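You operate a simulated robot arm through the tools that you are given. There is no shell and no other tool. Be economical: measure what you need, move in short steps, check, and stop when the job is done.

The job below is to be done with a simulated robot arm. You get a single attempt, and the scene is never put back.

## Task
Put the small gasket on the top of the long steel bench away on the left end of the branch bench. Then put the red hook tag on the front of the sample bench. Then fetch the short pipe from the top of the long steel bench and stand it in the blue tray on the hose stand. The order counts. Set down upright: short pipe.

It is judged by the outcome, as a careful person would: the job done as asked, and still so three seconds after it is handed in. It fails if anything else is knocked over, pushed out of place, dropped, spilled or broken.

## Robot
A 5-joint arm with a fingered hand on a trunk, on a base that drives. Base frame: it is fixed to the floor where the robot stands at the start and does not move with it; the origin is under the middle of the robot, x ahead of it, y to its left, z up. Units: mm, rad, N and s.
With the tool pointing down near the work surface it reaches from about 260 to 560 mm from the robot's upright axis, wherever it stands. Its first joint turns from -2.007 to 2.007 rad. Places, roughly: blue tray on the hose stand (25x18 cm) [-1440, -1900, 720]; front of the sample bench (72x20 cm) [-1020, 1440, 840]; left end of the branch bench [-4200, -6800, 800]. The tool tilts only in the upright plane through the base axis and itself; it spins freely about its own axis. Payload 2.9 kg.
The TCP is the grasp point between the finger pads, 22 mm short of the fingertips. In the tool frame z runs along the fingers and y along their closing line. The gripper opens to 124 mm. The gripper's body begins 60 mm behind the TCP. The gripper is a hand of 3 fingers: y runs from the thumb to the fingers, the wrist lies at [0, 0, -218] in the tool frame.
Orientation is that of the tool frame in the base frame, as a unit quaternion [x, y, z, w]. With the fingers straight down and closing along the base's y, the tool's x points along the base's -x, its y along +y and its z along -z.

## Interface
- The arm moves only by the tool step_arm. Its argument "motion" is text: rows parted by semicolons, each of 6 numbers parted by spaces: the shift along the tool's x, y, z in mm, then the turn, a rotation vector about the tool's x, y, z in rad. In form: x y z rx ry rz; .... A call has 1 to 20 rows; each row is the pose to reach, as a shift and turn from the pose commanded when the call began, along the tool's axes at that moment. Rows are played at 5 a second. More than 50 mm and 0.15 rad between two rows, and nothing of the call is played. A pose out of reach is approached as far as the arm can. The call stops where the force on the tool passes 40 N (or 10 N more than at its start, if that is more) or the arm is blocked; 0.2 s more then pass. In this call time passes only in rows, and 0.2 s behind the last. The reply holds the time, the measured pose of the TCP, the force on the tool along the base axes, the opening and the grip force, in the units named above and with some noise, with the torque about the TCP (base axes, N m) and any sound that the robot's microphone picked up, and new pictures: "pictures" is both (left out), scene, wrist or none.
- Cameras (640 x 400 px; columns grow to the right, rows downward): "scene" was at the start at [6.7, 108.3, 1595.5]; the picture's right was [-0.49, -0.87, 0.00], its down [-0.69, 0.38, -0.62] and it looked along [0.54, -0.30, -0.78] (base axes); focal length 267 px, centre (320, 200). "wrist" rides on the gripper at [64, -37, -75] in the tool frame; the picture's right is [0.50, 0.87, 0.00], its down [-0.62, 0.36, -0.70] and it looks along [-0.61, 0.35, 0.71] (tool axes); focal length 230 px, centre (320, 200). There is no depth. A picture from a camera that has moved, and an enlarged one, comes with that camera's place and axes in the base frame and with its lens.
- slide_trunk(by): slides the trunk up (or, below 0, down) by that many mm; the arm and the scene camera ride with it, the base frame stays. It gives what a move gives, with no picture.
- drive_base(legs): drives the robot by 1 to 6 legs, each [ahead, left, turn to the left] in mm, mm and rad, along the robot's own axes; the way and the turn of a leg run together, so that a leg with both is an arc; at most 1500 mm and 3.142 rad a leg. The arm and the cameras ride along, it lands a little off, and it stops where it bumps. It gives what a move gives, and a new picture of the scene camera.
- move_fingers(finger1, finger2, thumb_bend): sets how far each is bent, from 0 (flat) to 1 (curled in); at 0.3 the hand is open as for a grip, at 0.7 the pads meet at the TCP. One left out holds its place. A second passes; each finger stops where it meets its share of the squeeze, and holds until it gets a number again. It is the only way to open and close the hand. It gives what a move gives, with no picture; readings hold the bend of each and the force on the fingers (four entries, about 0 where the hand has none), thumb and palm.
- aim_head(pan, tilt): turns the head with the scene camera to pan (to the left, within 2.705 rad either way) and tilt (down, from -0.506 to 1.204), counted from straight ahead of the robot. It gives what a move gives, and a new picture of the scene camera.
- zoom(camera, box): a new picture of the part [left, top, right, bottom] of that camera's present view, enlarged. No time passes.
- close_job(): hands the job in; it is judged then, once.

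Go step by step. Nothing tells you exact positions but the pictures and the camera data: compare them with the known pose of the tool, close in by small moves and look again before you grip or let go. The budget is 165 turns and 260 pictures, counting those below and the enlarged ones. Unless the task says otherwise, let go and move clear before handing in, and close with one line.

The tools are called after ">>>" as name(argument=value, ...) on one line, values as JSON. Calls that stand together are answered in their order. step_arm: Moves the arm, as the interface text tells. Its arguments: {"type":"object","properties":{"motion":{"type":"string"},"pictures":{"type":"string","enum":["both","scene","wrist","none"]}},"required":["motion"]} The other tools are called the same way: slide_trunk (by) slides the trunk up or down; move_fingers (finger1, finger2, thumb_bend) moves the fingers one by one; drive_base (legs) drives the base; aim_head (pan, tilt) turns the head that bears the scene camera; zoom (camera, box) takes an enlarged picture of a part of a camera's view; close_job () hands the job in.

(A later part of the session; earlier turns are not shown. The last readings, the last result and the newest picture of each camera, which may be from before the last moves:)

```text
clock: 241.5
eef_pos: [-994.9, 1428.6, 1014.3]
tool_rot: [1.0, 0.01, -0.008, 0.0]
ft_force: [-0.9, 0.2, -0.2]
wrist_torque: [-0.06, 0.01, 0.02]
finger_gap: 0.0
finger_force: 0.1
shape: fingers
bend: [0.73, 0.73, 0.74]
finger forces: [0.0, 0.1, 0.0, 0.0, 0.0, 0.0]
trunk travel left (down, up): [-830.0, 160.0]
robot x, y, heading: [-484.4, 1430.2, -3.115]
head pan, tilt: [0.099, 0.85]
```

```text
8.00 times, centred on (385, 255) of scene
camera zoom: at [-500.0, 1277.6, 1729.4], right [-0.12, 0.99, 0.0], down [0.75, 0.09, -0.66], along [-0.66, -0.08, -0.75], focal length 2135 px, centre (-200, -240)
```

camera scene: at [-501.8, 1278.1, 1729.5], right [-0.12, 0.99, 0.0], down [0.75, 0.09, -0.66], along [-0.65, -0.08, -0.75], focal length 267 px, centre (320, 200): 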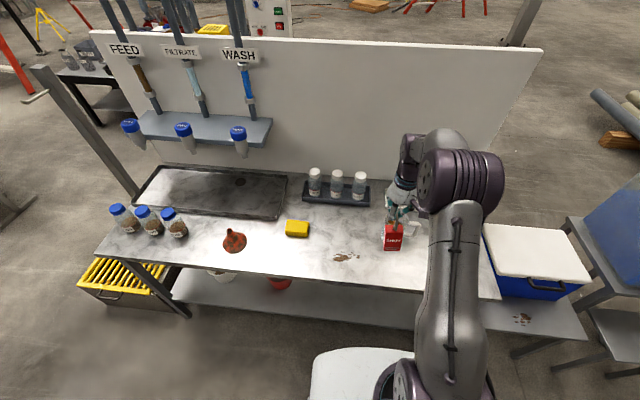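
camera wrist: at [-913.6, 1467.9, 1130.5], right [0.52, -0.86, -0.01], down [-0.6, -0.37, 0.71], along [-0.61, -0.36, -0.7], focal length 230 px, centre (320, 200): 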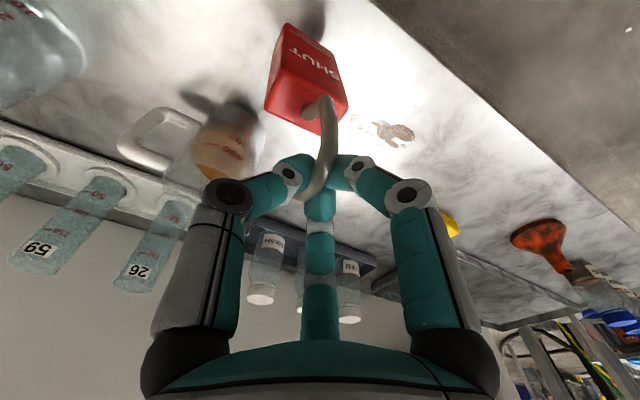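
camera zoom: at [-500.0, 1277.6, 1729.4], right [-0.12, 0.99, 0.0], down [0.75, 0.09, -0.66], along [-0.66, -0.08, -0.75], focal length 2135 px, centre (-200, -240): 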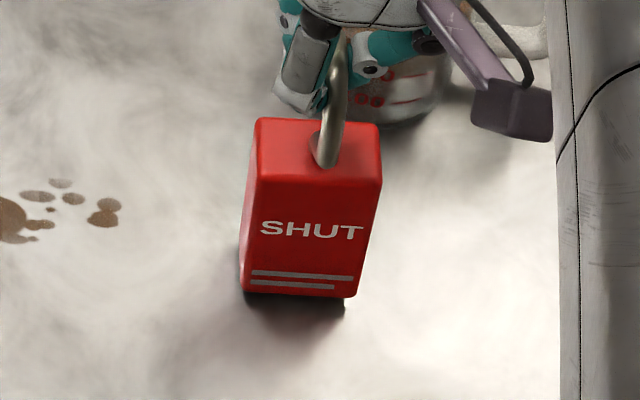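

The block has landed and the grip is loose. I open the hand and check before rising.

>>> move_fingers(finger1=0.55, finger2=0.55, thumb_bend=0.5)

>>> zoom(camera="scene", box=[350, 210, 420, 280])

>>> zoom(camera="wrist", box=[120, 0, 520, 250])

```text
clock: 242.5
eef_pos: [-994.1, 1429.0, 1014.5]
tool_rot: [1.0, 0.01, -0.008, 0.001]
ft_force: [0.3, -0.9, 0.8]
wrist_torque: [-0.03, 0.0, 0.01]
finger_gap: 42.4
finger_force: 0.1
shape: fingers
bend: [0.55, 0.55, 0.5]
finger forces: [0.1, 0.1, 0.1, 0.0, 0.0, 0.0]
trunk travel left (down, up): [-830.0, 160.0]
robot x, y, heading: [-485.5, 1427.1, -3.119]
head pan, tilt: [0.099, 0.85]
```

```text
5.71 times, centred on (385, 245) of scene
camera zoom: at [-499.8, 1277.6, 1729.4], right [-0.12, 0.99, 0.0], down [0.75, 0.09, -0.66], along [-0.66, -0.08, -0.75], focal length 1525 px, centre (-51, -57)
```

zoom: 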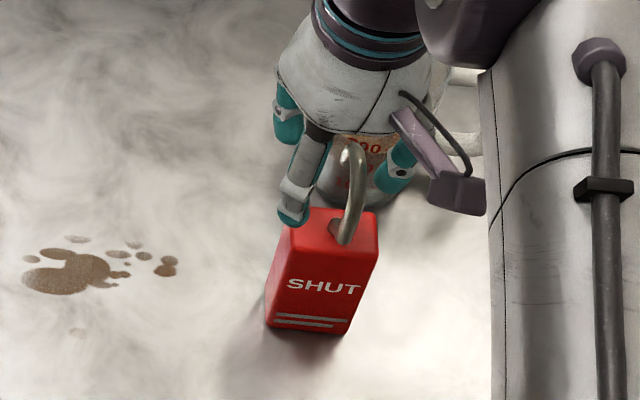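

```text
1.60 times, centred on (320, 125) of wrist
camera zoom: at [-929.5, 1468.6, 1088.2], right [0.52, -0.86, -0.01], down [-0.6, -0.37, 0.71], along [-0.61, -0.36, -0.7], focal length 368 px, centre (320, 320)
```

zoom: 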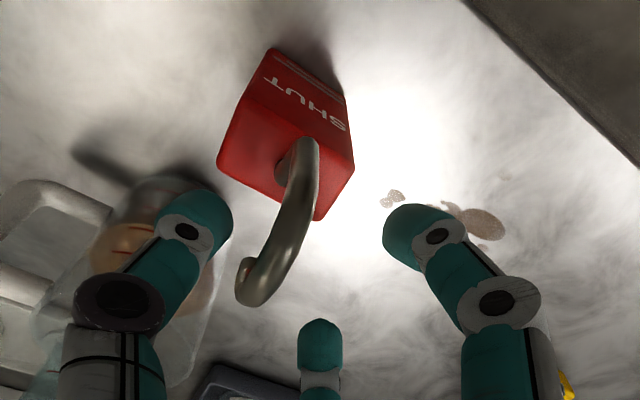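

The tag stands free. I rise straight up, then retract.

>>> step_arm(motion="0 0 -20 0 0 0; 0 0 -50 0 0 0; 0 0 -90 0 0 0; 0 0 -130 0 0 0; 45 0 -130 0 0 0; 90 0 -130 0 0 0; 135 0 -130 0 0 0; 175 0 -130 0 0 0", pictures="scene")

>>> zoom(camera="scene", box=[300, 140, 460, 300])

```text
clock: 244.3
eef_pos: [-814.2, 1434.3, 1143.0]
tool_rot: [1.0, 0.011, -0.008, 0.0]
ft_force: [0.3, 0.7, 0.1]
wrist_torque: [0.01, 0.04, -0.01]
finger_gap: 42.4
finger_force: 0.1
shape: fingers
bend: [0.55, 0.55, 0.5]
finger forces: [0.0, 0.1, 0.1, 0.0, 0.1, 0.1]
trunk travel left (down, up): [-830.0, 160.0]
robot x, y, heading: [-491.2, 1427.8, -3.12]
head pan, tilt: [0.099, 0.85]
camera scene: at [-497.6, 1277.6, 1729.4], right [-0.12, 0.99, 0.0], down [0.74, 0.09, -0.66], along [-0.66, -0.08, -0.75], focal length 267 px, centre (320, 200)
```

scene: 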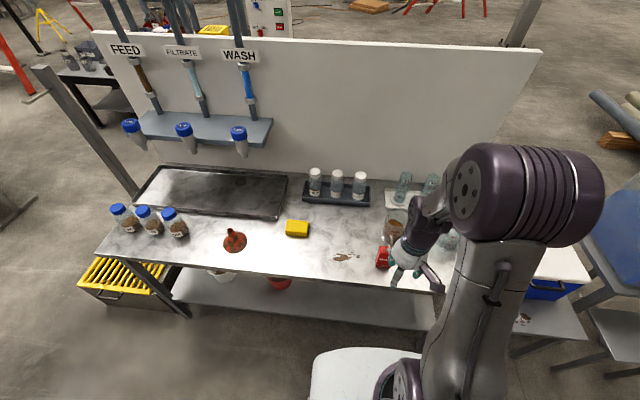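

```text
2.50 times, centred on (380, 220) of scene
camera zoom: at [-497.6, 1277.6, 1729.4], right [-0.12, 0.99, 0.0], down [0.74, 0.09, -0.66], along [-0.66, -0.08, -0.75], focal length 667 px, centre (170, 150)
```

zoom: 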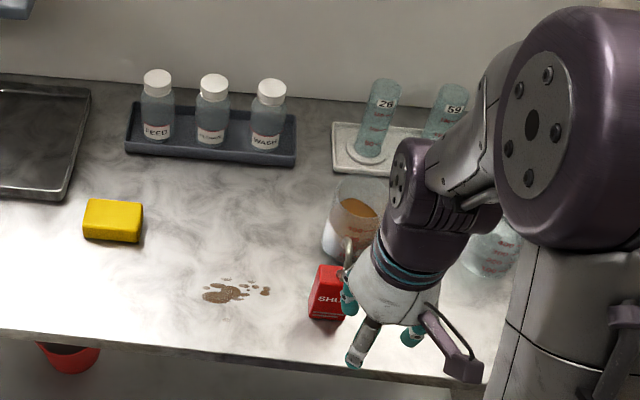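

Tag stands well. I back off, turn and drive to the pipe's part of the long bench.

>>> drive_base(legs=[[-110, 0, 0], [0, 0, 1.55], [1100, 0, 0], [1100, 0, 0], [0, 0, 1.57]])

>>> slide_trunk(by=-130)

>>> aim_head(pan=0.1, tilt=0.7)

```text
clock: 263.7
eef_pos: [-28.7, -764.3, 1143.9]
tool_rot: [-0.028, 1.0, 0.0, 0.008]
ft_force: [0.1, 0.1, -0.4]
wrist_torque: [-0.01, -0.01, 0.04]
finger_gap: 42.2
finger_force: 0.0
shape: fingers
bend: [0.55, 0.55, 0.5]
finger forces: [0.0, 0.1, 0.1, 0.1, 0.0, 0.0]
trunk travel left (down, up): [-830.0, 160.0]
robot x, y, heading: [-354.2, -769.1, 0.055]
head pan, tilt: [0.099, 0.85]
camera scene: at [-347.9, -619.5, 1729.4], right [0.16, -0.99, 0.0], down [-0.74, -0.12, -0.66], along [0.65, 0.1, -0.75], focal length 267 px, centre (320, 200)
```

scene: 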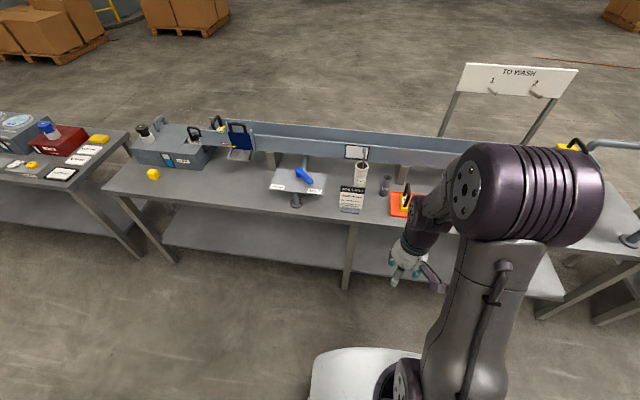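

```text
clock: 265.3
eef_pos: [-28.5, -765.7, 1014.0]
tool_rot: [-0.027, 1.0, 0.001, 0.008]
ft_force: [0.2, -0.4, -0.8]
wrist_torque: [-0.02, -0.03, 0.02]
finger_gap: 42.4
finger_force: 0.1
shape: fingers
bend: [0.55, 0.55, 0.5]
finger forces: [0.1, 0.0, 0.0, 0.0, 0.0, 0.1]
trunk travel left (down, up): [-700.0, 290.0]
robot x, y, heading: [-358.1, -772.4, 0.057]
head pan, tilt: [0.099, 0.85]
```

```text
clock: 266.0
eef_pos: [-29.1, -764.5, 1014.6]
tool_rot: [-0.028, 1.0, 0.001, 0.007]
ft_force: [1.1, 0.0, 0.2]
wrist_torque: [0.03, 0.06, -0.03]
finger_gap: 42.5
finger_force: 0.0
shape: fingers
bend: [0.55, 0.55, 0.5]
finger forces: [0.1, 0.1, 0.0, 0.1, 0.1, 0.1]
trunk travel left (down, up): [-700.0, 290.0]
robot x, y, heading: [-357.1, -774.1, 0.057]
head pan, tilt: [0.099, 0.7]
camera scene: at [-341.2, -618.4, 1611.7], right [0.16, -0.99, 0.0], down [-0.64, -0.1, -0.76], along [0.76, 0.12, -0.64], focal length 267 px, centre (320, 200)
```

scene: 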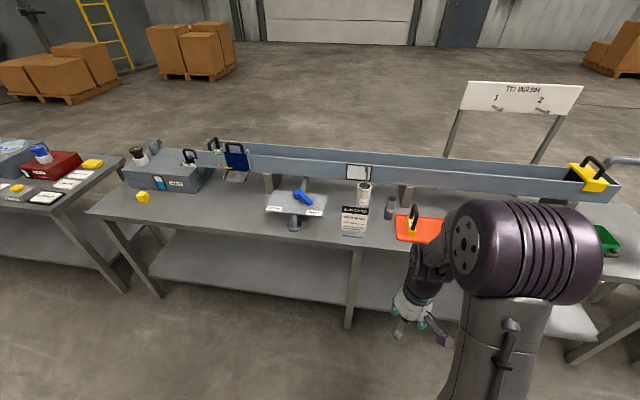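

>>> zoom(camera="scene", box=[320, 160, 460, 260])

```text
4.00 times, centred on (390, 210) of scene
camera zoom: at [-341.2, -618.4, 1611.7], right [0.16, -0.99, 0.0], down [-0.64, -0.1, -0.76], along [0.76, 0.12, -0.64], focal length 1067 px, centre (40, 160)
```

zoom: 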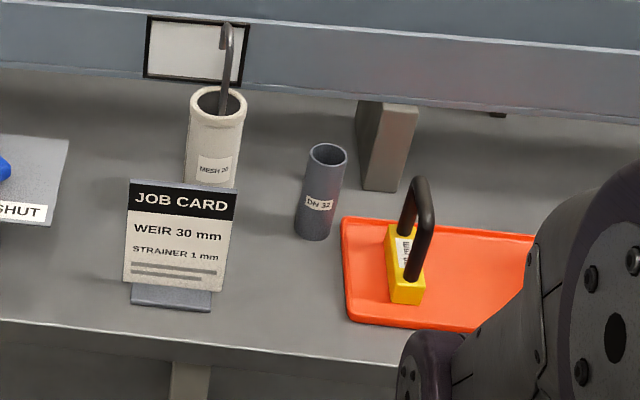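

The short pipe (DN 32) stands at about (581, -786), ~43 mm wide, top z≈886. I drive up to the bench in line with it and reopen the fingers moderately.

>>> drive_base(legs=[[368, -33, -0.057]])

>>> move_fingers(finger1=0.42, finger2=0.42, thumb_bend=0.42)

>>> aim_head(pan=0.05, tilt=0.95)

>>> zoom(camera="wrist", box=[0, 0, 640, 400])

```text
clock: 268.3
eef_pos: [331.5, -800.8, 1012.5]
tool_rot: [-0.005, 1.0, 0.0, 0.007]
ft_force: [0.9, -0.1, 0.3]
wrist_torque: [-0.03, 0.02, 0.02]
finger_gap: 42.6
finger_force: 0.1
shape: fingers
bend: [0.55, 0.55, 0.5]
finger forces: [0.1, 0.0, 0.1, 0.0, 0.1, 0.0]
trunk travel left (down, up): [-700.0, 290.0]
robot x, y, heading: [3.9, -791.8, 0.009]
head pan, tilt: [0.099, 0.7]
camera scene: at [26.8, -640.5, 1611.7], right [0.11, -0.99, 0.0], down [-0.64, -0.07, -0.76], along [0.76, 0.08, -0.64], focal length 267 px, centre (320, 200)
```

scene: 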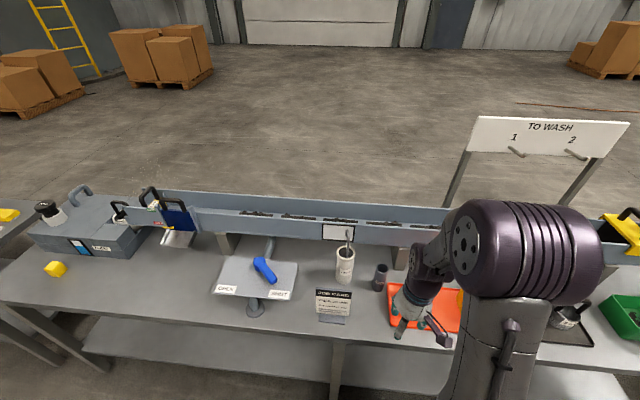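

```text
clock: 269.3
eef_pos: [331.9, -801.0, 1013.7]
tool_rot: [-0.004, 1.0, 0.0, 0.007]
ft_force: [0.6, 1.1, 0.6]
wrist_torque: [-0.01, 0.01, 0.01]
finger_gap: 71.3
finger_force: 0.0
shape: fingers
bend: [0.42, 0.42, 0.42]
finger forces: [0.0, 0.0, 0.1, 0.0, 0.0, 0.0]
trunk travel left (down, up): [-700.0, 290.0]
robot x, y, heading: [-1.4, -793.2, 0.008]
head pan, tilt: [0.099, 0.7]
```

```text
clock: 270.1
eef_pos: [330.6, -801.6, 1014.1]
tool_rot: [-0.004, 1.0, 0.0, 0.008]
ft_force: [0.2, -0.3, -0.4]
wrist_torque: [0.03, -0.02, -0.01]
finger_gap: 71.2
finger_force: 0.1
shape: fingers
bend: [0.42, 0.42, 0.42]
finger forces: [0.0, 0.0, 0.0, 0.1, 0.0, 0.1]
trunk travel left (down, up): [-700.0, 290.0]
robot x, y, heading: [3.6, -790.8, 0.007]
head pan, tilt: [0.051, 0.949]
camera scene: at [14.3, -645.3, 1592.0], right [0.06, -1.0, 0.0], down [-0.81, -0.05, -0.58], along [0.58, 0.03, -0.81], focal length 267 px, centre (320, 200)
```

scene: 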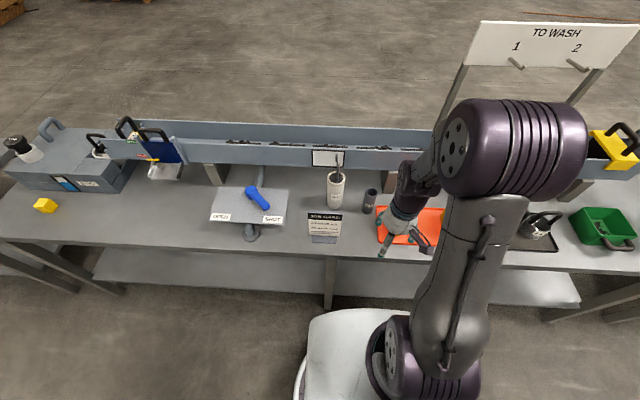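

```text
1.00 times, centred on (320, 200) of wrist (not enlarged: the box is as wide or as high as the picture)
camera zoom: at [266.8, -838.4, 1086.6], right [-0.51, 0.86, -0.01], down [0.6, 0.36, 0.71], along [0.62, 0.36, -0.7], focal length 230 px, centre (320, 200)
```

zoom: 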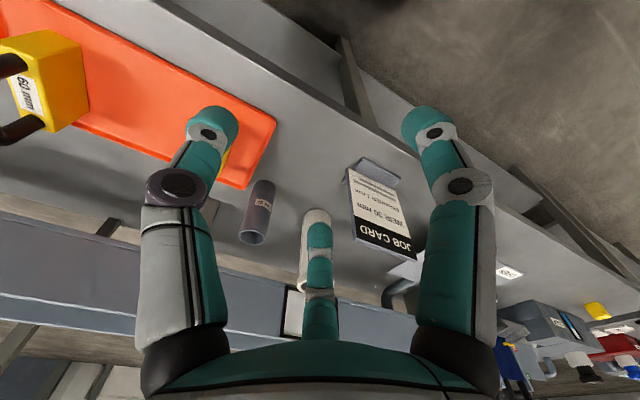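

The pipe is at about (565, -787). I move above it at safe height and check.

>>> step_arm(motion="-45 3 0 0 0 0; -90 5 0 0 0 0; -135 8 0 0 0 0; -180 11 0 0 0 0; -215 13 0 0 0 0", pictures="wrist")

>>> zoom(camera="scene", box=[310, 120, 450, 230])

```text
clock: 271.3
eef_pos: [545.2, -785.9, 1017.9]
tool_rot: [-0.004, 1.0, 0.0, 0.006]
ft_force: [-0.1, 0.0, 0.0]
wrist_torque: [-0.02, 0.02, 0.03]
finger_gap: 71.2
finger_force: 0.0
shape: fingers
bend: [0.42, 0.42, 0.42]
finger forces: [0.0, 0.0, 0.1, 0.0, 0.1, 0.0]
trunk travel left (down, up): [-700.0, 290.0]
robot x, y, heading: [2.0, -792.4, 0.004]
head pan, tilt: [0.051, 0.949]
camera wrist: at [480.9, -822.0, 1091.0], right [-0.51, 0.86, -0.01], down [0.61, 0.36, 0.71], along [0.61, 0.36, -0.7], focal length 230 px, centre (320, 200)
```

wrist: 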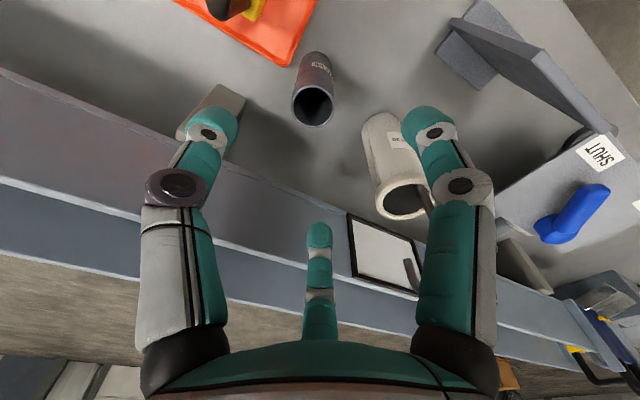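

```text
3.64 times, centred on (380, 175) of scene
camera zoom: at [15.7, -645.1, 1591.9], right [0.06, -1.0, 0.0], down [-0.81, -0.05, -0.58], along [0.58, 0.03, -0.81], focal length 970 px, centre (102, 291)
```

zoom: 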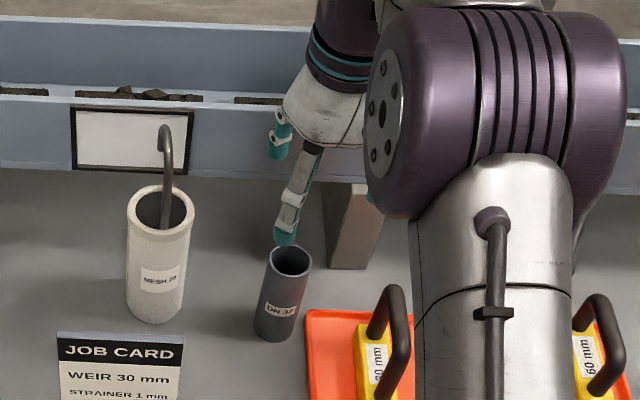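

I shift 15 mm forward and lower to just above the pipe, then verify.

>>> step_arm(motion="-15 -1 10 0 0 0; -15 -1 45 0 0 0; -15 -1 75 0 0 0", pictures="wrist")

>>> zoom(camera="scene", box=[330, 140, 430, 220])

```text
clock: 272.1
eef_pos: [562.4, -787.2, 944.3]
tool_rot: [-0.003, 1.0, 0.0, 0.008]
ft_force: [0.4, -0.6, -0.4]
wrist_torque: [0.01, 0.0, -0.01]
finger_gap: 71.5
finger_force: 0.0
shape: fingers
bend: [0.42, 0.42, 0.42]
finger forces: [0.1, 0.0, 0.0, 0.0, 0.0, 0.0]
trunk travel left (down, up): [-700.0, 290.0]
robot x, y, heading: [0.6, -793.8, 0.011]
head pan, tilt: [0.051, 0.949]
camera wrist: at [497.6, -824.1, 1016.8], right [-0.51, 0.86, -0.01], down [0.6, 0.36, 0.71], along [0.62, 0.36, -0.7], focal length 230 px, centre (320, 200)
```

wrist: 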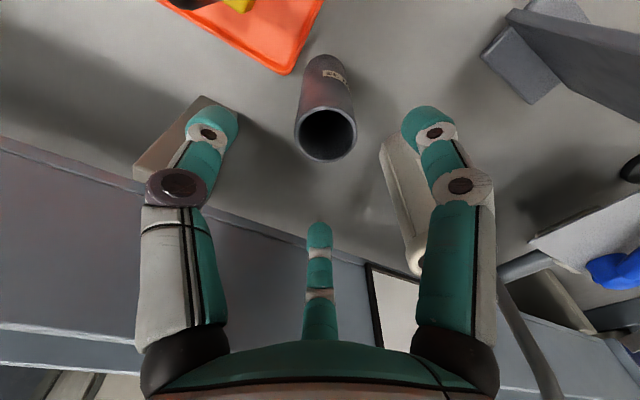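

```text
5.00 times, centred on (380, 180) of scene
camera zoom: at [15.2, -645.2, 1591.9], right [0.06, -1.0, 0.0], down [-0.81, -0.05, -0.58], along [0.58, 0.03, -0.81], focal length 1334 px, centre (20, 300)
```

zoom: 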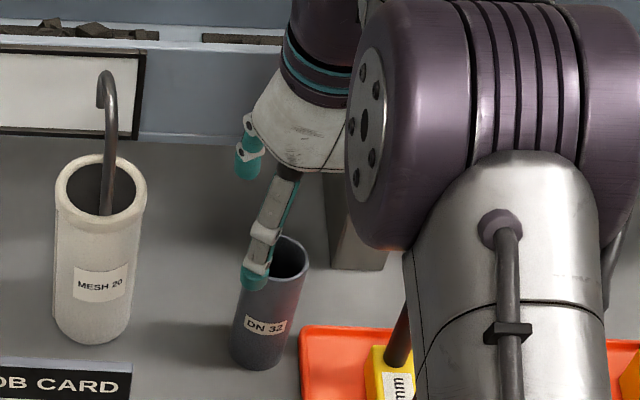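

Centre estimate (559, -785), top ≈ 890. I adjust 3 mm and descend around the pipe.

>>> step_arm(motion="3 2 15 0 0 0; 3 2 35 0 0 0; 3 2 55 0 0 0", pictures="wrist")

>>> zoom(camera="scene", box=[330, 140, 430, 220])

```text
clock: 272.9
eef_pos: [560.0, -784.4, 888.0]
tool_rot: [-0.003, 1.0, 0.001, 0.008]
ft_force: [-0.2, 0.9, 0.3]
wrist_torque: [-0.01, 0.01, 0.04]
finger_gap: 71.6
finger_force: 0.1
shape: fingers
bend: [0.42, 0.42, 0.42]
finger forces: [0.0, 0.1, 0.0, 0.0, 0.0, 0.0]
trunk travel left (down, up): [-700.0, 290.0]
robot x, y, heading: [1.5, -794.9, 0.01]
head pan, tilt: [0.051, 0.949]
camera wrist: at [495.4, -822.1, 961.1], right [-0.51, 0.86, -0.01], down [0.6, 0.36, 0.71], along [0.62, 0.36, -0.7], focal length 230 px, centre (320, 200)
```

wrist: 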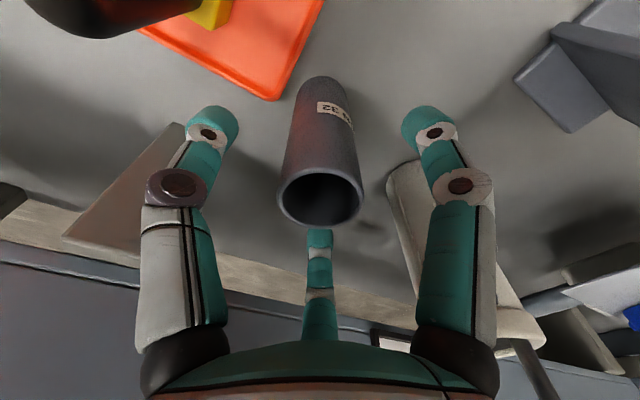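

```text
5.00 times, centred on (380, 180) of scene
camera zoom: at [14.8, -645.3, 1591.9], right [0.06, -1.0, 0.0], down [-0.81, -0.05, -0.58], along [0.58, 0.03, -0.81], focal length 1334 px, centre (20, 300)
```

zoom: 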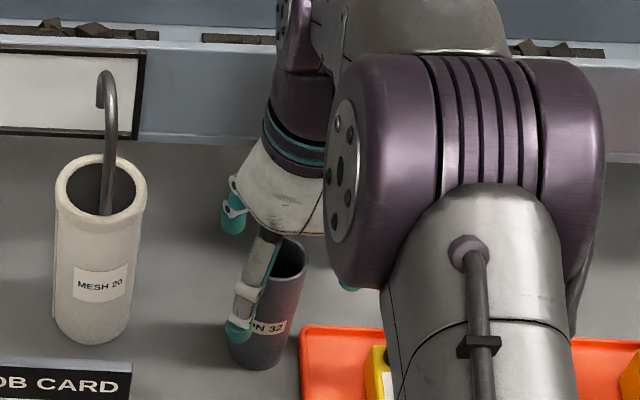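

Well centred. I go down 20 mm more and close.

>>> step_arm(motion="0 0 10 0 0 0; 0 0 20 0 0 0", pictures="none")

>>> move_fingers(finger1=0.52, finger2=0.52, thumb_bend=0.52)

>>> move_fingers(finger1=0.7, finger2=0.7, thumb_bend=0.7)

>>> zoom(camera="wrist", box=[80, 40, 560, 340])

```text
clock: 273.5
eef_pos: [560.2, -785.8, 867.3]
tool_rot: [-0.003, 1.0, -0.001, 0.008]
ft_force: [0.4, -0.1, 1.0]
wrist_torque: [-0.05, 0.01, -0.03]
finger_gap: 71.2
finger_force: 0.1
shape: fingers
bend: [0.42, 0.42, 0.42]
finger forces: [0.0, 0.1, 0.1, 0.0, 0.0, 0.1]
trunk travel left (down, up): [-700.0, 290.0]
robot x, y, heading: [1.9, -791.8, 0.009]
head pan, tilt: [0.051, 0.949]
```

```text
clock: 274.5
eef_pos: [560.9, -786.3, 866.6]
tool_rot: [-0.005, 1.0, 0.001, 0.008]
ft_force: [-0.5, 0.9, 0.1]
wrist_torque: [-0.02, 0.02, 0.03]
finger_gap: 44.4
finger_force: 0.0
shape: fingers
bend: [0.52, 0.52, 0.52]
finger forces: [0.0, 0.1, 0.0, 0.0, 0.1, 0.0]
trunk travel left (down, up): [-700.0, 290.0]
robot x, y, heading: [-1.1, -798.2, 0.011]
head pan, tilt: [0.051, 0.949]
```

```text
clock: 275.5
eef_pos: [560.0, -785.2, 867.3]
tool_rot: [-0.004, 1.0, 0.0, 0.008]
ft_force: [0.3, 0.0, 0.4]
wrist_torque: [-0.03, -0.02, -0.02]
finger_gap: 26.0
finger_force: 12.5
shape: fingers
bend: [0.58, 0.58, 0.61]
finger forces: [7.9, 6.9, 0.1, 0.0, 10.4, 0.1]
trunk travel left (down, up): [-700.0, 290.0]
robot x, y, heading: [-2.9, -795.3, 0.009]
head pan, tilt: [0.051, 0.949]
```

```text
1.33 times, centred on (320, 190) of wrist
camera zoom: at [495.9, -822.3, 940.9], right [-0.51, 0.86, -0.01], down [0.6, 0.36, 0.71], along [0.62, 0.36, -0.7], focal length 307 px, centre (320, 213)
```

zoom: 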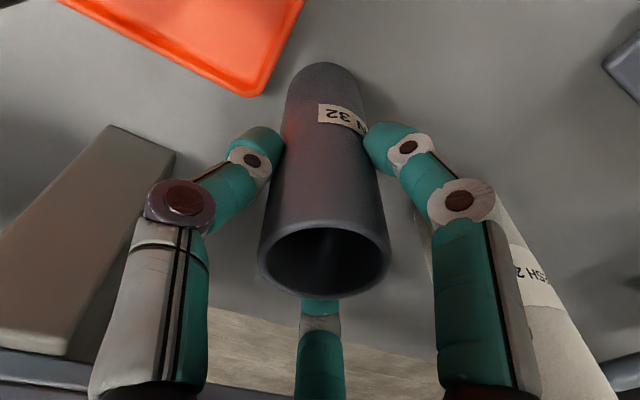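

Gripped firmly at 8/7/10 N. I lift and retract.

>>> step_arm(motion="0 0 -10 0 0 0; 0 0 -40 0 0 0; 0 0 -80 0 0 0; 0 0 -120 0 0 0; 0 0 -150 0 0 0; 45 0 -150 0 0 0; 90 0 -150 0 0 0; 135 0 -150 0 0 0; 180 0 -150 0 0 0; 225 0 -150 0 0 0", pictures="both")

```text
clock: 277.7
eef_pos: [331.9, -785.2, 1013.9]
tool_rot: [-0.005, 1.0, 0.001, 0.009]
ft_force: [-0.3, 0.6, -1.2]
wrist_torque: [0.0, 0.05, -0.01]
finger_gap: 25.7
finger_force: 12.7
shape: fingers
bend: [0.58, 0.58, 0.62]
finger forces: [8.5, 7.1, 0.0, 0.0, 9.8, 0.0]
trunk travel left (down, up): [-700.0, 290.0]
robot x, y, heading: [0.5, -794.5, 0.009]
head pan, tilt: [0.051, 0.949]
camera scene: at [12.7, -645.2, 1591.9], right [0.06, -1.0, 0.0], down [-0.81, -0.05, -0.58], along [0.58, 0.03, -0.81], focal length 267 px, centre (320, 200)
camera wrist: at [267.5, -822.6, 1087.2], right [-0.51, 0.86, -0.01], down [0.6, 0.36, 0.71], along [0.62, 0.36, -0.7], focal length 230 px, centre (320, 200)
```

scene: 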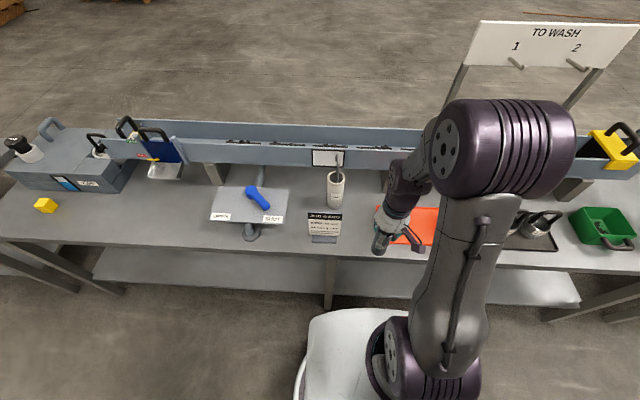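
wrist: 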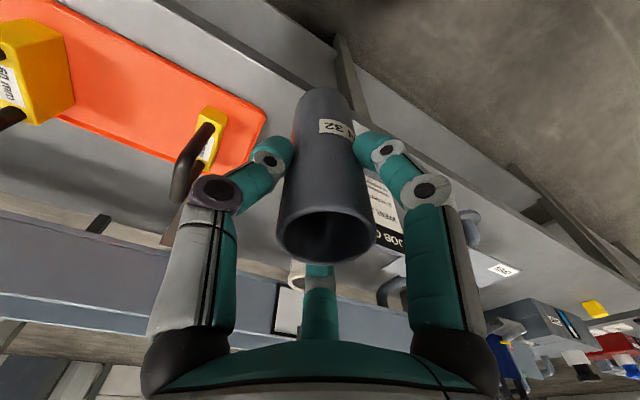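

Pipe held upright. I back off and look at the hose stand.

>>> drive_base(legs=[[-380, 0, 0], [0, 0, -2.3]])

>>> aim_head(pan=0.2, tilt=0.55)

>>> zoom(camera="scene", box=[200, 100, 460, 300])

```text
clock: 285.5
eef_pos: [-591.4, -1053.4, 1013.5]
tool_rot: [0.908, 0.419, -0.008, 0.003]
ft_force: [0.2, 0.7, -1.1]
wrist_torque: [0.0, 0.01, 0.04]
finger_gap: 25.0
finger_force: 12.5
shape: fingers
bend: [0.58, 0.59, 0.62]
finger forces: [7.7, 7.0, 0.0, 0.0, 9.7, 0.0]
trunk travel left (down, up): [-700.0, 290.0]
robot x, y, heading: [-379.2, -796.0, -2.283]
head pan, tilt: [0.051, 0.949]
camera scene: at [-275.5, -902.9, 1591.9], right [-0.79, 0.61, 0.0], down [0.49, 0.65, -0.58], along [-0.35, -0.46, -0.81], focal length 267 px, centre (320, 200)
```

scene: 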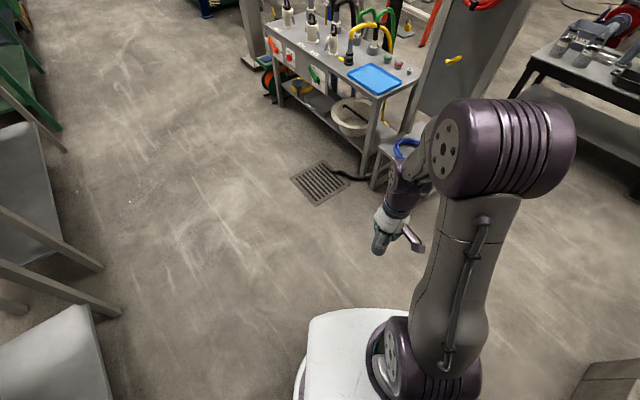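

```text
clock: 286.4
eef_pos: [-591.8, -1053.6, 1013.1]
tool_rot: [0.908, 0.419, -0.007, 0.004]
ft_force: [-0.5, 1.4, -0.4]
wrist_torque: [0.03, 0.0, -0.02]
finger_gap: 25.2
finger_force: 11.4
shape: fingers
bend: [0.58, 0.59, 0.62]
finger forces: [7.7, 7.0, 0.0, 0.0, 9.7, 0.0]
trunk travel left (down, up): [-700.0, 290.0]
robot x, y, heading: [-382.4, -797.6, -2.273]
head pan, tilt: [0.201, 0.55]
camera scene: at [-274.6, -923.8, 1624.8], right [-0.88, 0.48, 0.0], down [0.25, 0.46, -0.85], along [-0.41, -0.75, -0.52], focal length 267 px, centre (320, 200)
```

scene: 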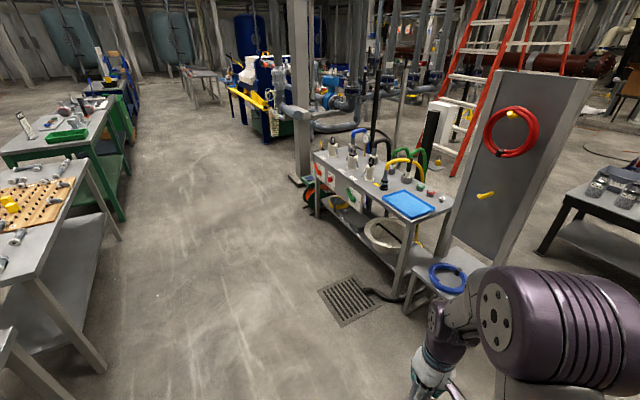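

```text
2.00 times, centred on (330, 200) of scene
camera zoom: at [-274.6, -923.8, 1624.8], right [-0.88, 0.48, 0.0], down [0.25, 0.46, -0.85], along [-0.41, -0.75, -0.52], focal length 534 px, centre (300, 200)
```

zoom: 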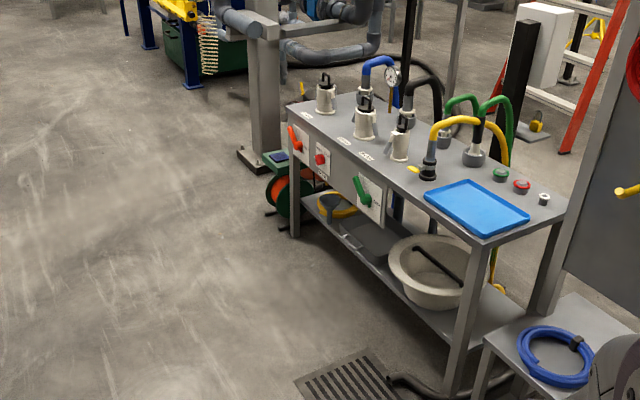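

The tray spans about x -1360…-1555, y -2058…-1790, near the stand's front edge (x≈-1305). I'll stand straight in front of it, short of the floor hose.

>>> drive_base(legs=[[0, 0, 0.7], [1108, -200, 0], [0, 0, -1.57]])

>>> aim_head(pan=0.2, tilt=0.8)

```text
clock: 297.9
eef_pos: [-929.7, -1908.2, 1012.8]
tool_rot: [1.0, -0.014, -0.008, 0.0]
ft_force: [0.2, -0.3, 0.0]
wrist_torque: [0.03, 0.0, 0.0]
finger_gap: 25.1
finger_force: 12.0
shape: fingers
bend: [0.58, 0.59, 0.62]
finger forces: [7.3, 6.9, 0.0, 0.0, 9.6, 0.1]
trunk travel left (down, up): [-700.0, 290.0]
robot x, y, heading: [-602.1, -1911.9, 3.119]
head pan, tilt: [0.201, 0.55]
camera scene: at [-630.7, -2072.4, 1624.8], right [-0.17, 0.98, 0.0], down [0.51, 0.09, -0.85], along [-0.84, -0.15, -0.52], focal length 267 px, centre (320, 200)
```

scene: 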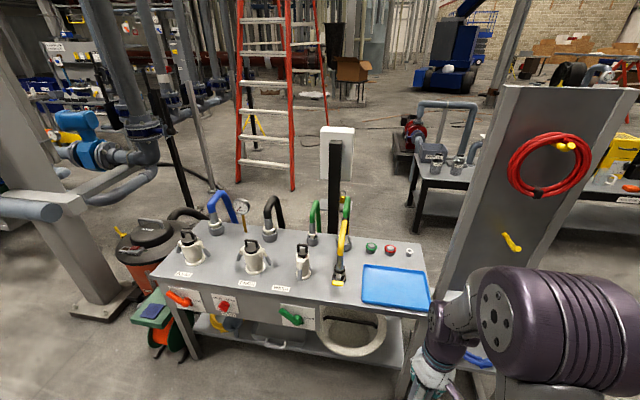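

```text
clock: 298.6
eef_pos: [-930.1, -1906.9, 1013.9]
tool_rot: [1.0, -0.013, -0.008, 0.001]
ft_force: [0.0, 0.4, -0.9]
wrist_torque: [-0.04, -0.01, -0.02]
finger_gap: 25.4
finger_force: 11.9
shape: fingers
bend: [0.58, 0.59, 0.62]
finger forces: [7.3, 6.9, 0.1, 0.1, 9.6, 0.0]
trunk travel left (down, up): [-700.0, 290.0]
robot x, y, heading: [-599.6, -1909.3, 3.116]
head pan, tilt: [0.201, 0.799]
camera scene: at [-621.7, -2070.8, 1603.5], right [-0.17, 0.98, 0.0], down [0.71, 0.12, -0.7], along [-0.69, -0.12, -0.72], focal length 267 px, centre (320, 200)
```

scene: 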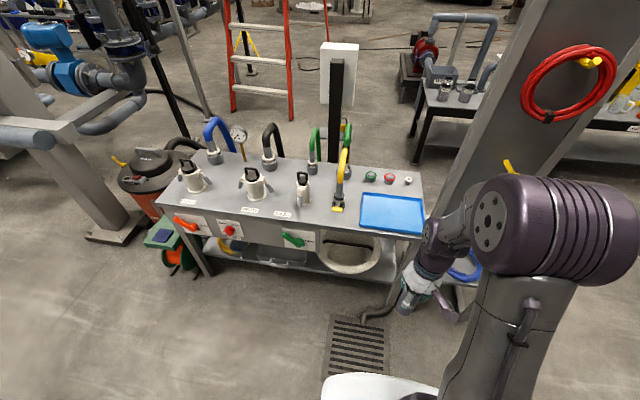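

I drive forward 295 mm.

>>> drive_base(legs=[[295, 0, 0.02]])

>>> aim_head(pan=0.1, tilt=1.0)

>>> step_arm(motion="-45 0 0 0 0 0; -90 0 0 0 0 0; -135 0 0 0 0 0; -170 0 0 0 0 0", pictures="both")

```text
clock: 300.6
eef_pos: [-1222.5, -1907.7, 1014.6]
tool_rot: [1.0, -0.002, -0.008, 0.007]
ft_force: [0.3, -0.4, -0.7]
wrist_torque: [0.02, -0.01, 0.0]
finger_gap: 25.2
finger_force: 11.8
shape: fingers
bend: [0.58, 0.59, 0.62]
finger forces: [7.4, 7.1, 0.0, 0.0, 9.6, 0.0]
trunk travel left (down, up): [-700.0, 290.0]
robot x, y, heading: [-893.9, -1909.3, 3.138]
head pan, tilt: [0.201, 0.799]
camera scene: at [-900.9, -2048.0, 1606.6], right [-0.19, 0.98, -0.01], down [0.7, 0.13, -0.7], along [-0.69, -0.14, -0.71], focal length 267 px, centre (320, 200)
```

scene: 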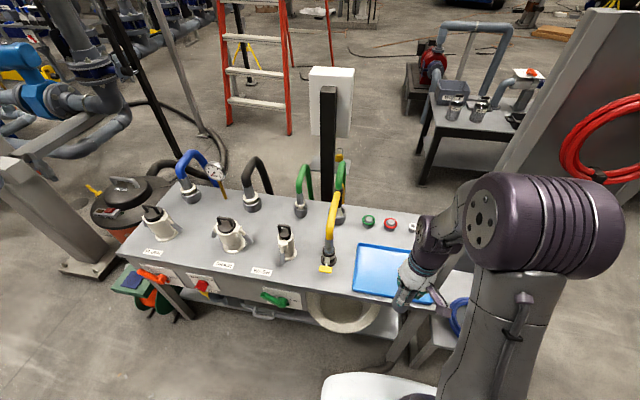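

```text
clock: 301.4
eef_pos: [-1228.3, -1918.0, 1013.6]
tool_rot: [1.0, -0.003, -0.005, 0.006]
ft_force: [0.4, -0.9, -0.3]
wrist_torque: [0.03, 0.01, -0.01]
finger_gap: 25.4
finger_force: 12.0
shape: fingers
bend: [0.58, 0.59, 0.62]
finger forces: [7.5, 7.2, 0.0, 0.0, 9.6, 0.0]
trunk travel left (down, up): [-700.0, 290.0]
robot x, y, heading: [-892.2, -1907.2, 3.13]
head pan, tilt: [0.099, 1.0]
camera scene: at [-890.7, -2039.3, 1591.4], right [-0.09, 1.0, -0.01], down [0.83, 0.07, -0.55], along [-0.54, -0.06, -0.84], focal length 267 px, centre (320, 200)
```

scene: 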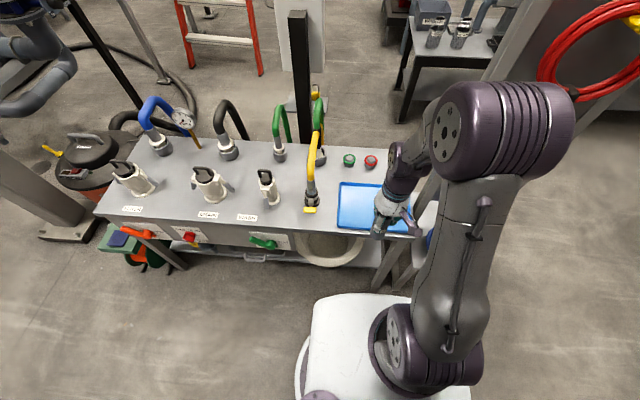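

```text
clock: 302.4
eef_pos: [-1397.9, -1916.8, 1013.8]
tool_rot: [1.0, -0.003, -0.005, 0.006]
ft_force: [0.2, -0.3, -1.0]
wrist_torque: [-0.01, -0.01, -0.01]
finger_gap: 25.3
finger_force: 12.5
shape: fingers
bend: [0.58, 0.59, 0.62]
finger forces: [7.9, 7.3, 0.1, 0.1, 9.4, 0.0]
trunk travel left (down, up): [-700.0, 290.0]
robot x, y, heading: [-890.0, -1906.2, 3.14]
head pan, tilt: [0.099, 1.0]
camera scene: at [-891.8, -2038.9, 1591.4], right [-0.09, 1.0, -0.01], down [0.83, 0.07, -0.55], along [-0.54, -0.06, -0.84], focal length 267 px, centre (320, 200)
camera wrist: at [-1332.8, -1877.8, 1087.4], right [0.5, -0.87, 0.01], down [-0.61, -0.34, 0.71], along [-0.62, -0.36, -0.7], focal length 230 px, centre (320, 200)
```

scene: 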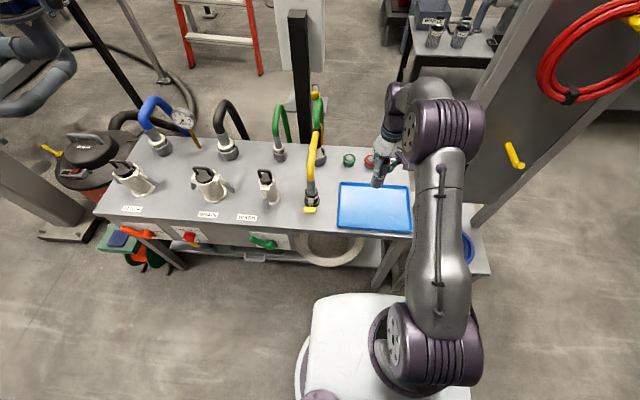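
wrist: 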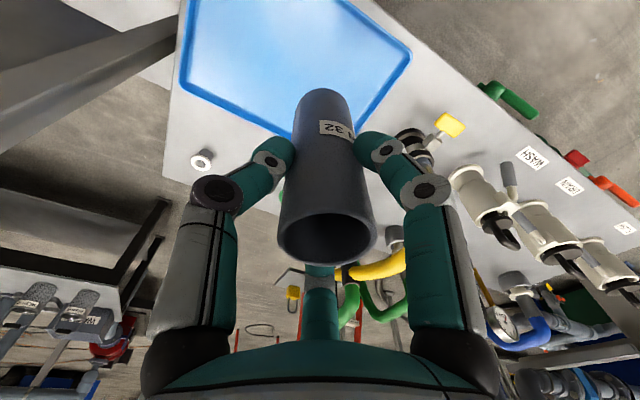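

The tray centre is about (-1440, -1903). I move above it and lower the pipe.

>>> step_arm(motion="-20 -6 20 0 0 0; -42 -11 50 0 0 0; -42 -11 95 0 0 0; -42 -11 140 0 0 0; -42 -11 165 0 0 0", pictures="both")

>>> zoom(camera="scene", box=[320, 150, 440, 250])

```text
clock: 303.6
eef_pos: [-1438.8, -1905.5, 853.0]
tool_rot: [1.0, -0.002, -0.005, 0.007]
ft_force: [0.3, -0.1, -0.6]
wrist_torque: [0.03, 0.02, 0.01]
finger_gap: 25.0
finger_force: 12.1
shape: fingers
bend: [0.58, 0.59, 0.62]
finger forces: [8.1, 7.4, 0.1, 0.0, 9.3, 0.1]
trunk travel left (down, up): [-700.0, 290.0]
robot x, y, heading: [-894.7, -1908.1, 3.138]
head pan, tilt: [0.099, 1.0]
camera scene: at [-890.7, -2039.0, 1591.4], right [-0.09, 1.0, -0.01], down [0.83, 0.07, -0.55], along [-0.54, -0.06, -0.84], focal length 267 px, centre (320, 200)
camera wrist: at [-1373.3, -1867.0, 924.7], right [0.49, -0.87, 0.0], down [-0.61, -0.34, 0.71], along [-0.62, -0.36, -0.7], focal length 230 px, centre (320, 200)
```

scene: 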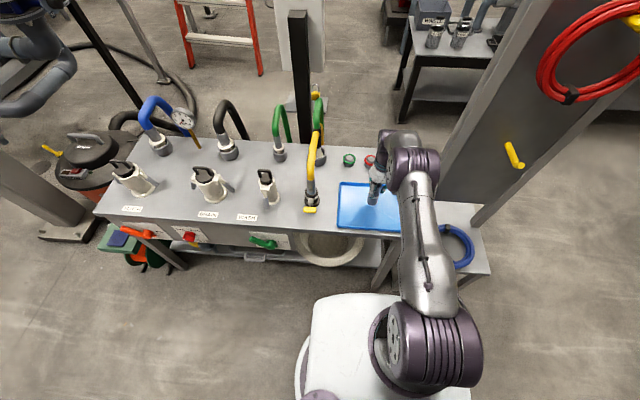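
wrist: 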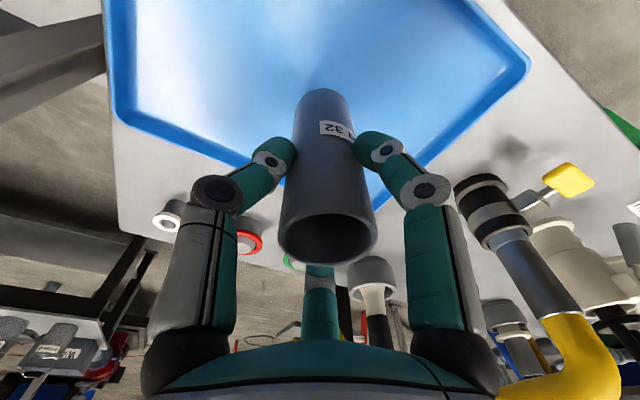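

```text
4.00 times, centred on (380, 200) of scene
camera zoom: at [-890.7, -2039.0, 1591.4], right [-0.09, 1.0, -0.01], down [0.83, 0.07, -0.55], along [-0.54, -0.06, -0.84], focal length 1067 px, centre (80, 200)
```

zoom: 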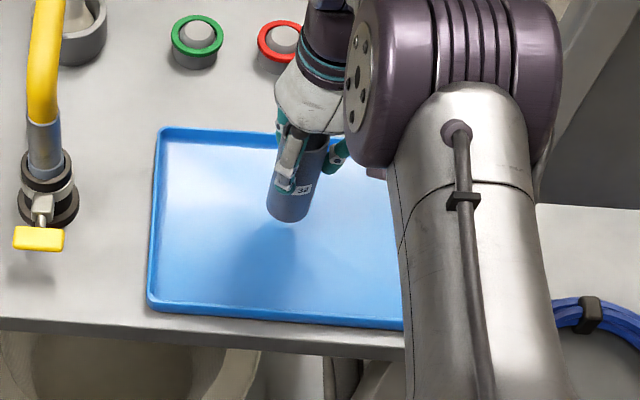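

Over the tray. I lower in small steps until contact.

>>> step_arm(motion="0 0 12 0 0 0; 0 0 22 0 0 0; 0 0 28 0 0 0; 0 0 32 0 0 0; 0 0 35 0 0 0", pictures="none")

>>> zoom(camera="scene", box=[350, 170, 410, 220])

```text
clock: 304.8
eef_pos: [-1438.6, -1907.2, 816.7]
tool_rot: [1.0, -0.002, -0.005, 0.006]
ft_force: [-0.6, -0.5, -0.4]
wrist_torque: [0.01, 0.01, 0.04]
finger_gap: 24.9
finger_force: 12.3
shape: fingers
bend: [0.58, 0.59, 0.62]
finger forces: [8.2, 7.4, 0.1, 0.1, 9.3, 0.0]
trunk travel left (down, up): [-700.0, 290.0]
robot x, y, heading: [-891.2, -1903.3, 3.139]
head pan, tilt: [0.099, 1.0]
```

```text
8.00 times, centred on (380, 195) of scene
camera zoom: at [-890.7, -2038.9, 1591.3], right [-0.09, 1.0, -0.01], down [0.83, 0.07, -0.55], along [-0.54, -0.06, -0.84], focal length 2135 px, centre (-160, 240)
```

zoom: 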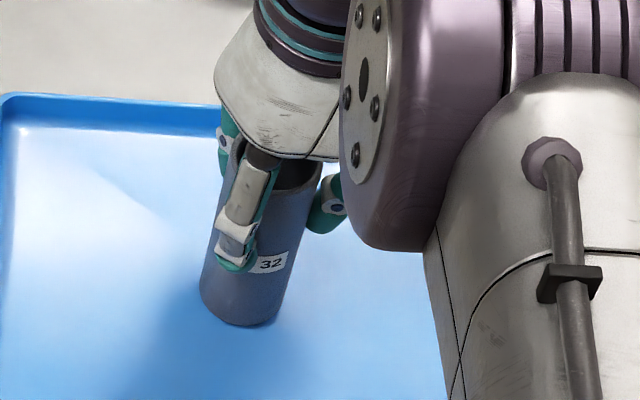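

Very close. I continue in 2 mm steps watching the force.

>>> step_arm(motion="0 0 2 0 0 0; 0 0 4 0 0 0", pictures="none")

>>> step_arm(motion="0 0 2 0 0 0; 0 0 4 0 0 0", pictures="none")

```text
clock: 305.4
eef_pos: [-1440.1, -1905.9, 812.9]
tool_rot: [1.0, -0.002, -0.006, 0.007]
ft_force: [0.9, 0.0, 0.0]
wrist_torque: [0.0, -0.01, -0.05]
finger_gap: 24.9
finger_force: 12.6
shape: fingers
bend: [0.58, 0.59, 0.62]
finger forces: [8.2, 7.3, 0.0, 0.1, 9.3, 0.0]
trunk travel left (down, up): [-700.0, 290.0]
robot x, y, heading: [-887.6, -1905.2, 3.133]
head pan, tilt: [0.099, 1.0]
```

```text
clock: 306.0
eef_pos: [-1438.7, -1905.8, 809.3]
tool_rot: [1.0, -0.002, -0.008, 0.006]
ft_force: [-1.0, 0.3, 13.5]
wrist_torque: [-0.03, 0.02, -0.03]
finger_gap: 24.8
finger_force: 14.8
shape: fingers
bend: [0.58, 0.59, 0.63]
finger forces: [9.2, 8.5, 0.0, 0.0, 11.0, 0.0]
trunk travel left (down, up): [-700.0, 290.0]
robot x, y, heading: [-891.6, -1906.1, 3.133]
head pan, tilt: [0.099, 1.0]
```

Contact (13 N). I ease 1.5 mm and release gently.

>>> step_arm(motion="0 0 -1.5 0 0 0", pictures="none")

>>> move_fingers(finger1=0.54, finger2=0.54, thumb_bend=0.56)

>>> move_fingers(finger1=0.42, finger2=0.42, thumb_bend=0.42)

>>> zoom(camera="scene", box=[340, 160, 420, 230])

>>> zoom(camera="wrist", box=[80, 40, 560, 340])

```text
clock: 306.4
eef_pos: [-1439.2, -1906.6, 809.6]
tool_rot: [1.0, -0.002, -0.006, 0.006]
ft_force: [-0.5, 0.6, 9.0]
wrist_torque: [-0.04, -0.02, 0.02]
finger_gap: 24.4
finger_force: 14.0
shape: fingers
bend: [0.58, 0.59, 0.63]
finger forces: [9.3, 8.4, 0.0, 0.0, 10.5, 0.1]
trunk travel left (down, up): [-700.0, 290.0]
robot x, y, heading: [-891.9, -1907.8, 3.136]
head pan, tilt: [0.099, 1.0]
```

```text
clock: 307.4
eef_pos: [-1438.4, -1905.5, 810.9]
tool_rot: [1.0, -0.003, -0.006, 0.006]
ft_force: [-1.2, 0.0, 0.7]
wrist_torque: [-0.01, 0.0, -0.01]
finger_gap: 35.5
finger_force: 0.2
shape: fingers
bend: [0.54, 0.54, 0.56]
finger forces: [0.0, 0.0, 0.0, 0.0, 0.0, 0.0]
trunk travel left (down, up): [-700.0, 290.0]
robot x, y, heading: [-894.7, -1901.6, 3.136]
head pan, tilt: [0.099, 1.0]
```

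```text
clock: 308.4
eef_pos: [-1440.4, -1906.2, 810.6]
tool_rot: [1.0, -0.002, -0.005, 0.007]
ft_force: [-0.3, 0.2, -0.8]
wrist_torque: [-0.01, 0.0, 0.0]
finger_gap: 71.3
finger_force: 0.0
shape: fingers
bend: [0.42, 0.42, 0.42]
finger forces: [0.0, 0.0, 0.0, 0.1, 0.0, 0.0]
trunk travel left (down, up): [-700.0, 290.0]
robot x, y, heading: [-893.5, -1907.3, 3.137]
head pan, tilt: [0.099, 1.0]
```

```text
5.71 times, centred on (380, 195) of scene
camera zoom: at [-890.6, -2038.9, 1591.3], right [-0.09, 1.0, -0.01], down [0.83, 0.07, -0.55], along [-0.54, -0.06, -0.84], focal length 1525 px, centre (-23, 229)
```

zoom: 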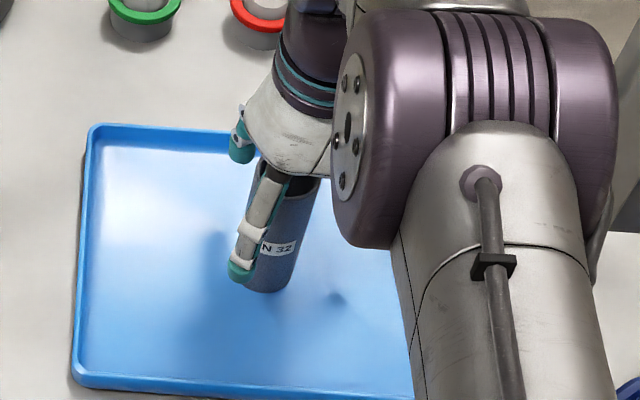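

```text
1.33 times, centred on (320, 190) of wrist
camera zoom: at [-1374.3, -1867.5, 883.0], right [0.49, -0.87, 0.0], down [-0.61, -0.34, 0.71], along [-0.62, -0.36, -0.7], focal length 307 px, centre (320, 213)
```

zoom: 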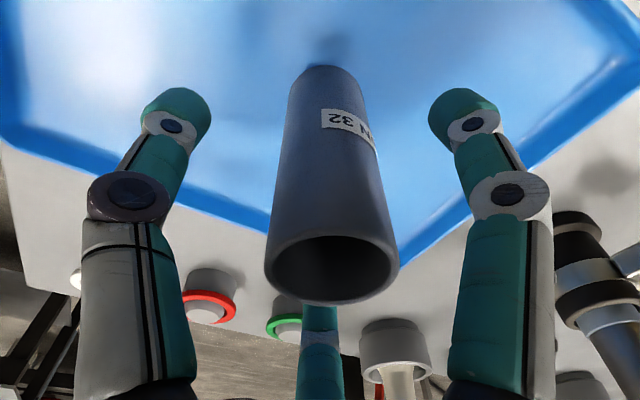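

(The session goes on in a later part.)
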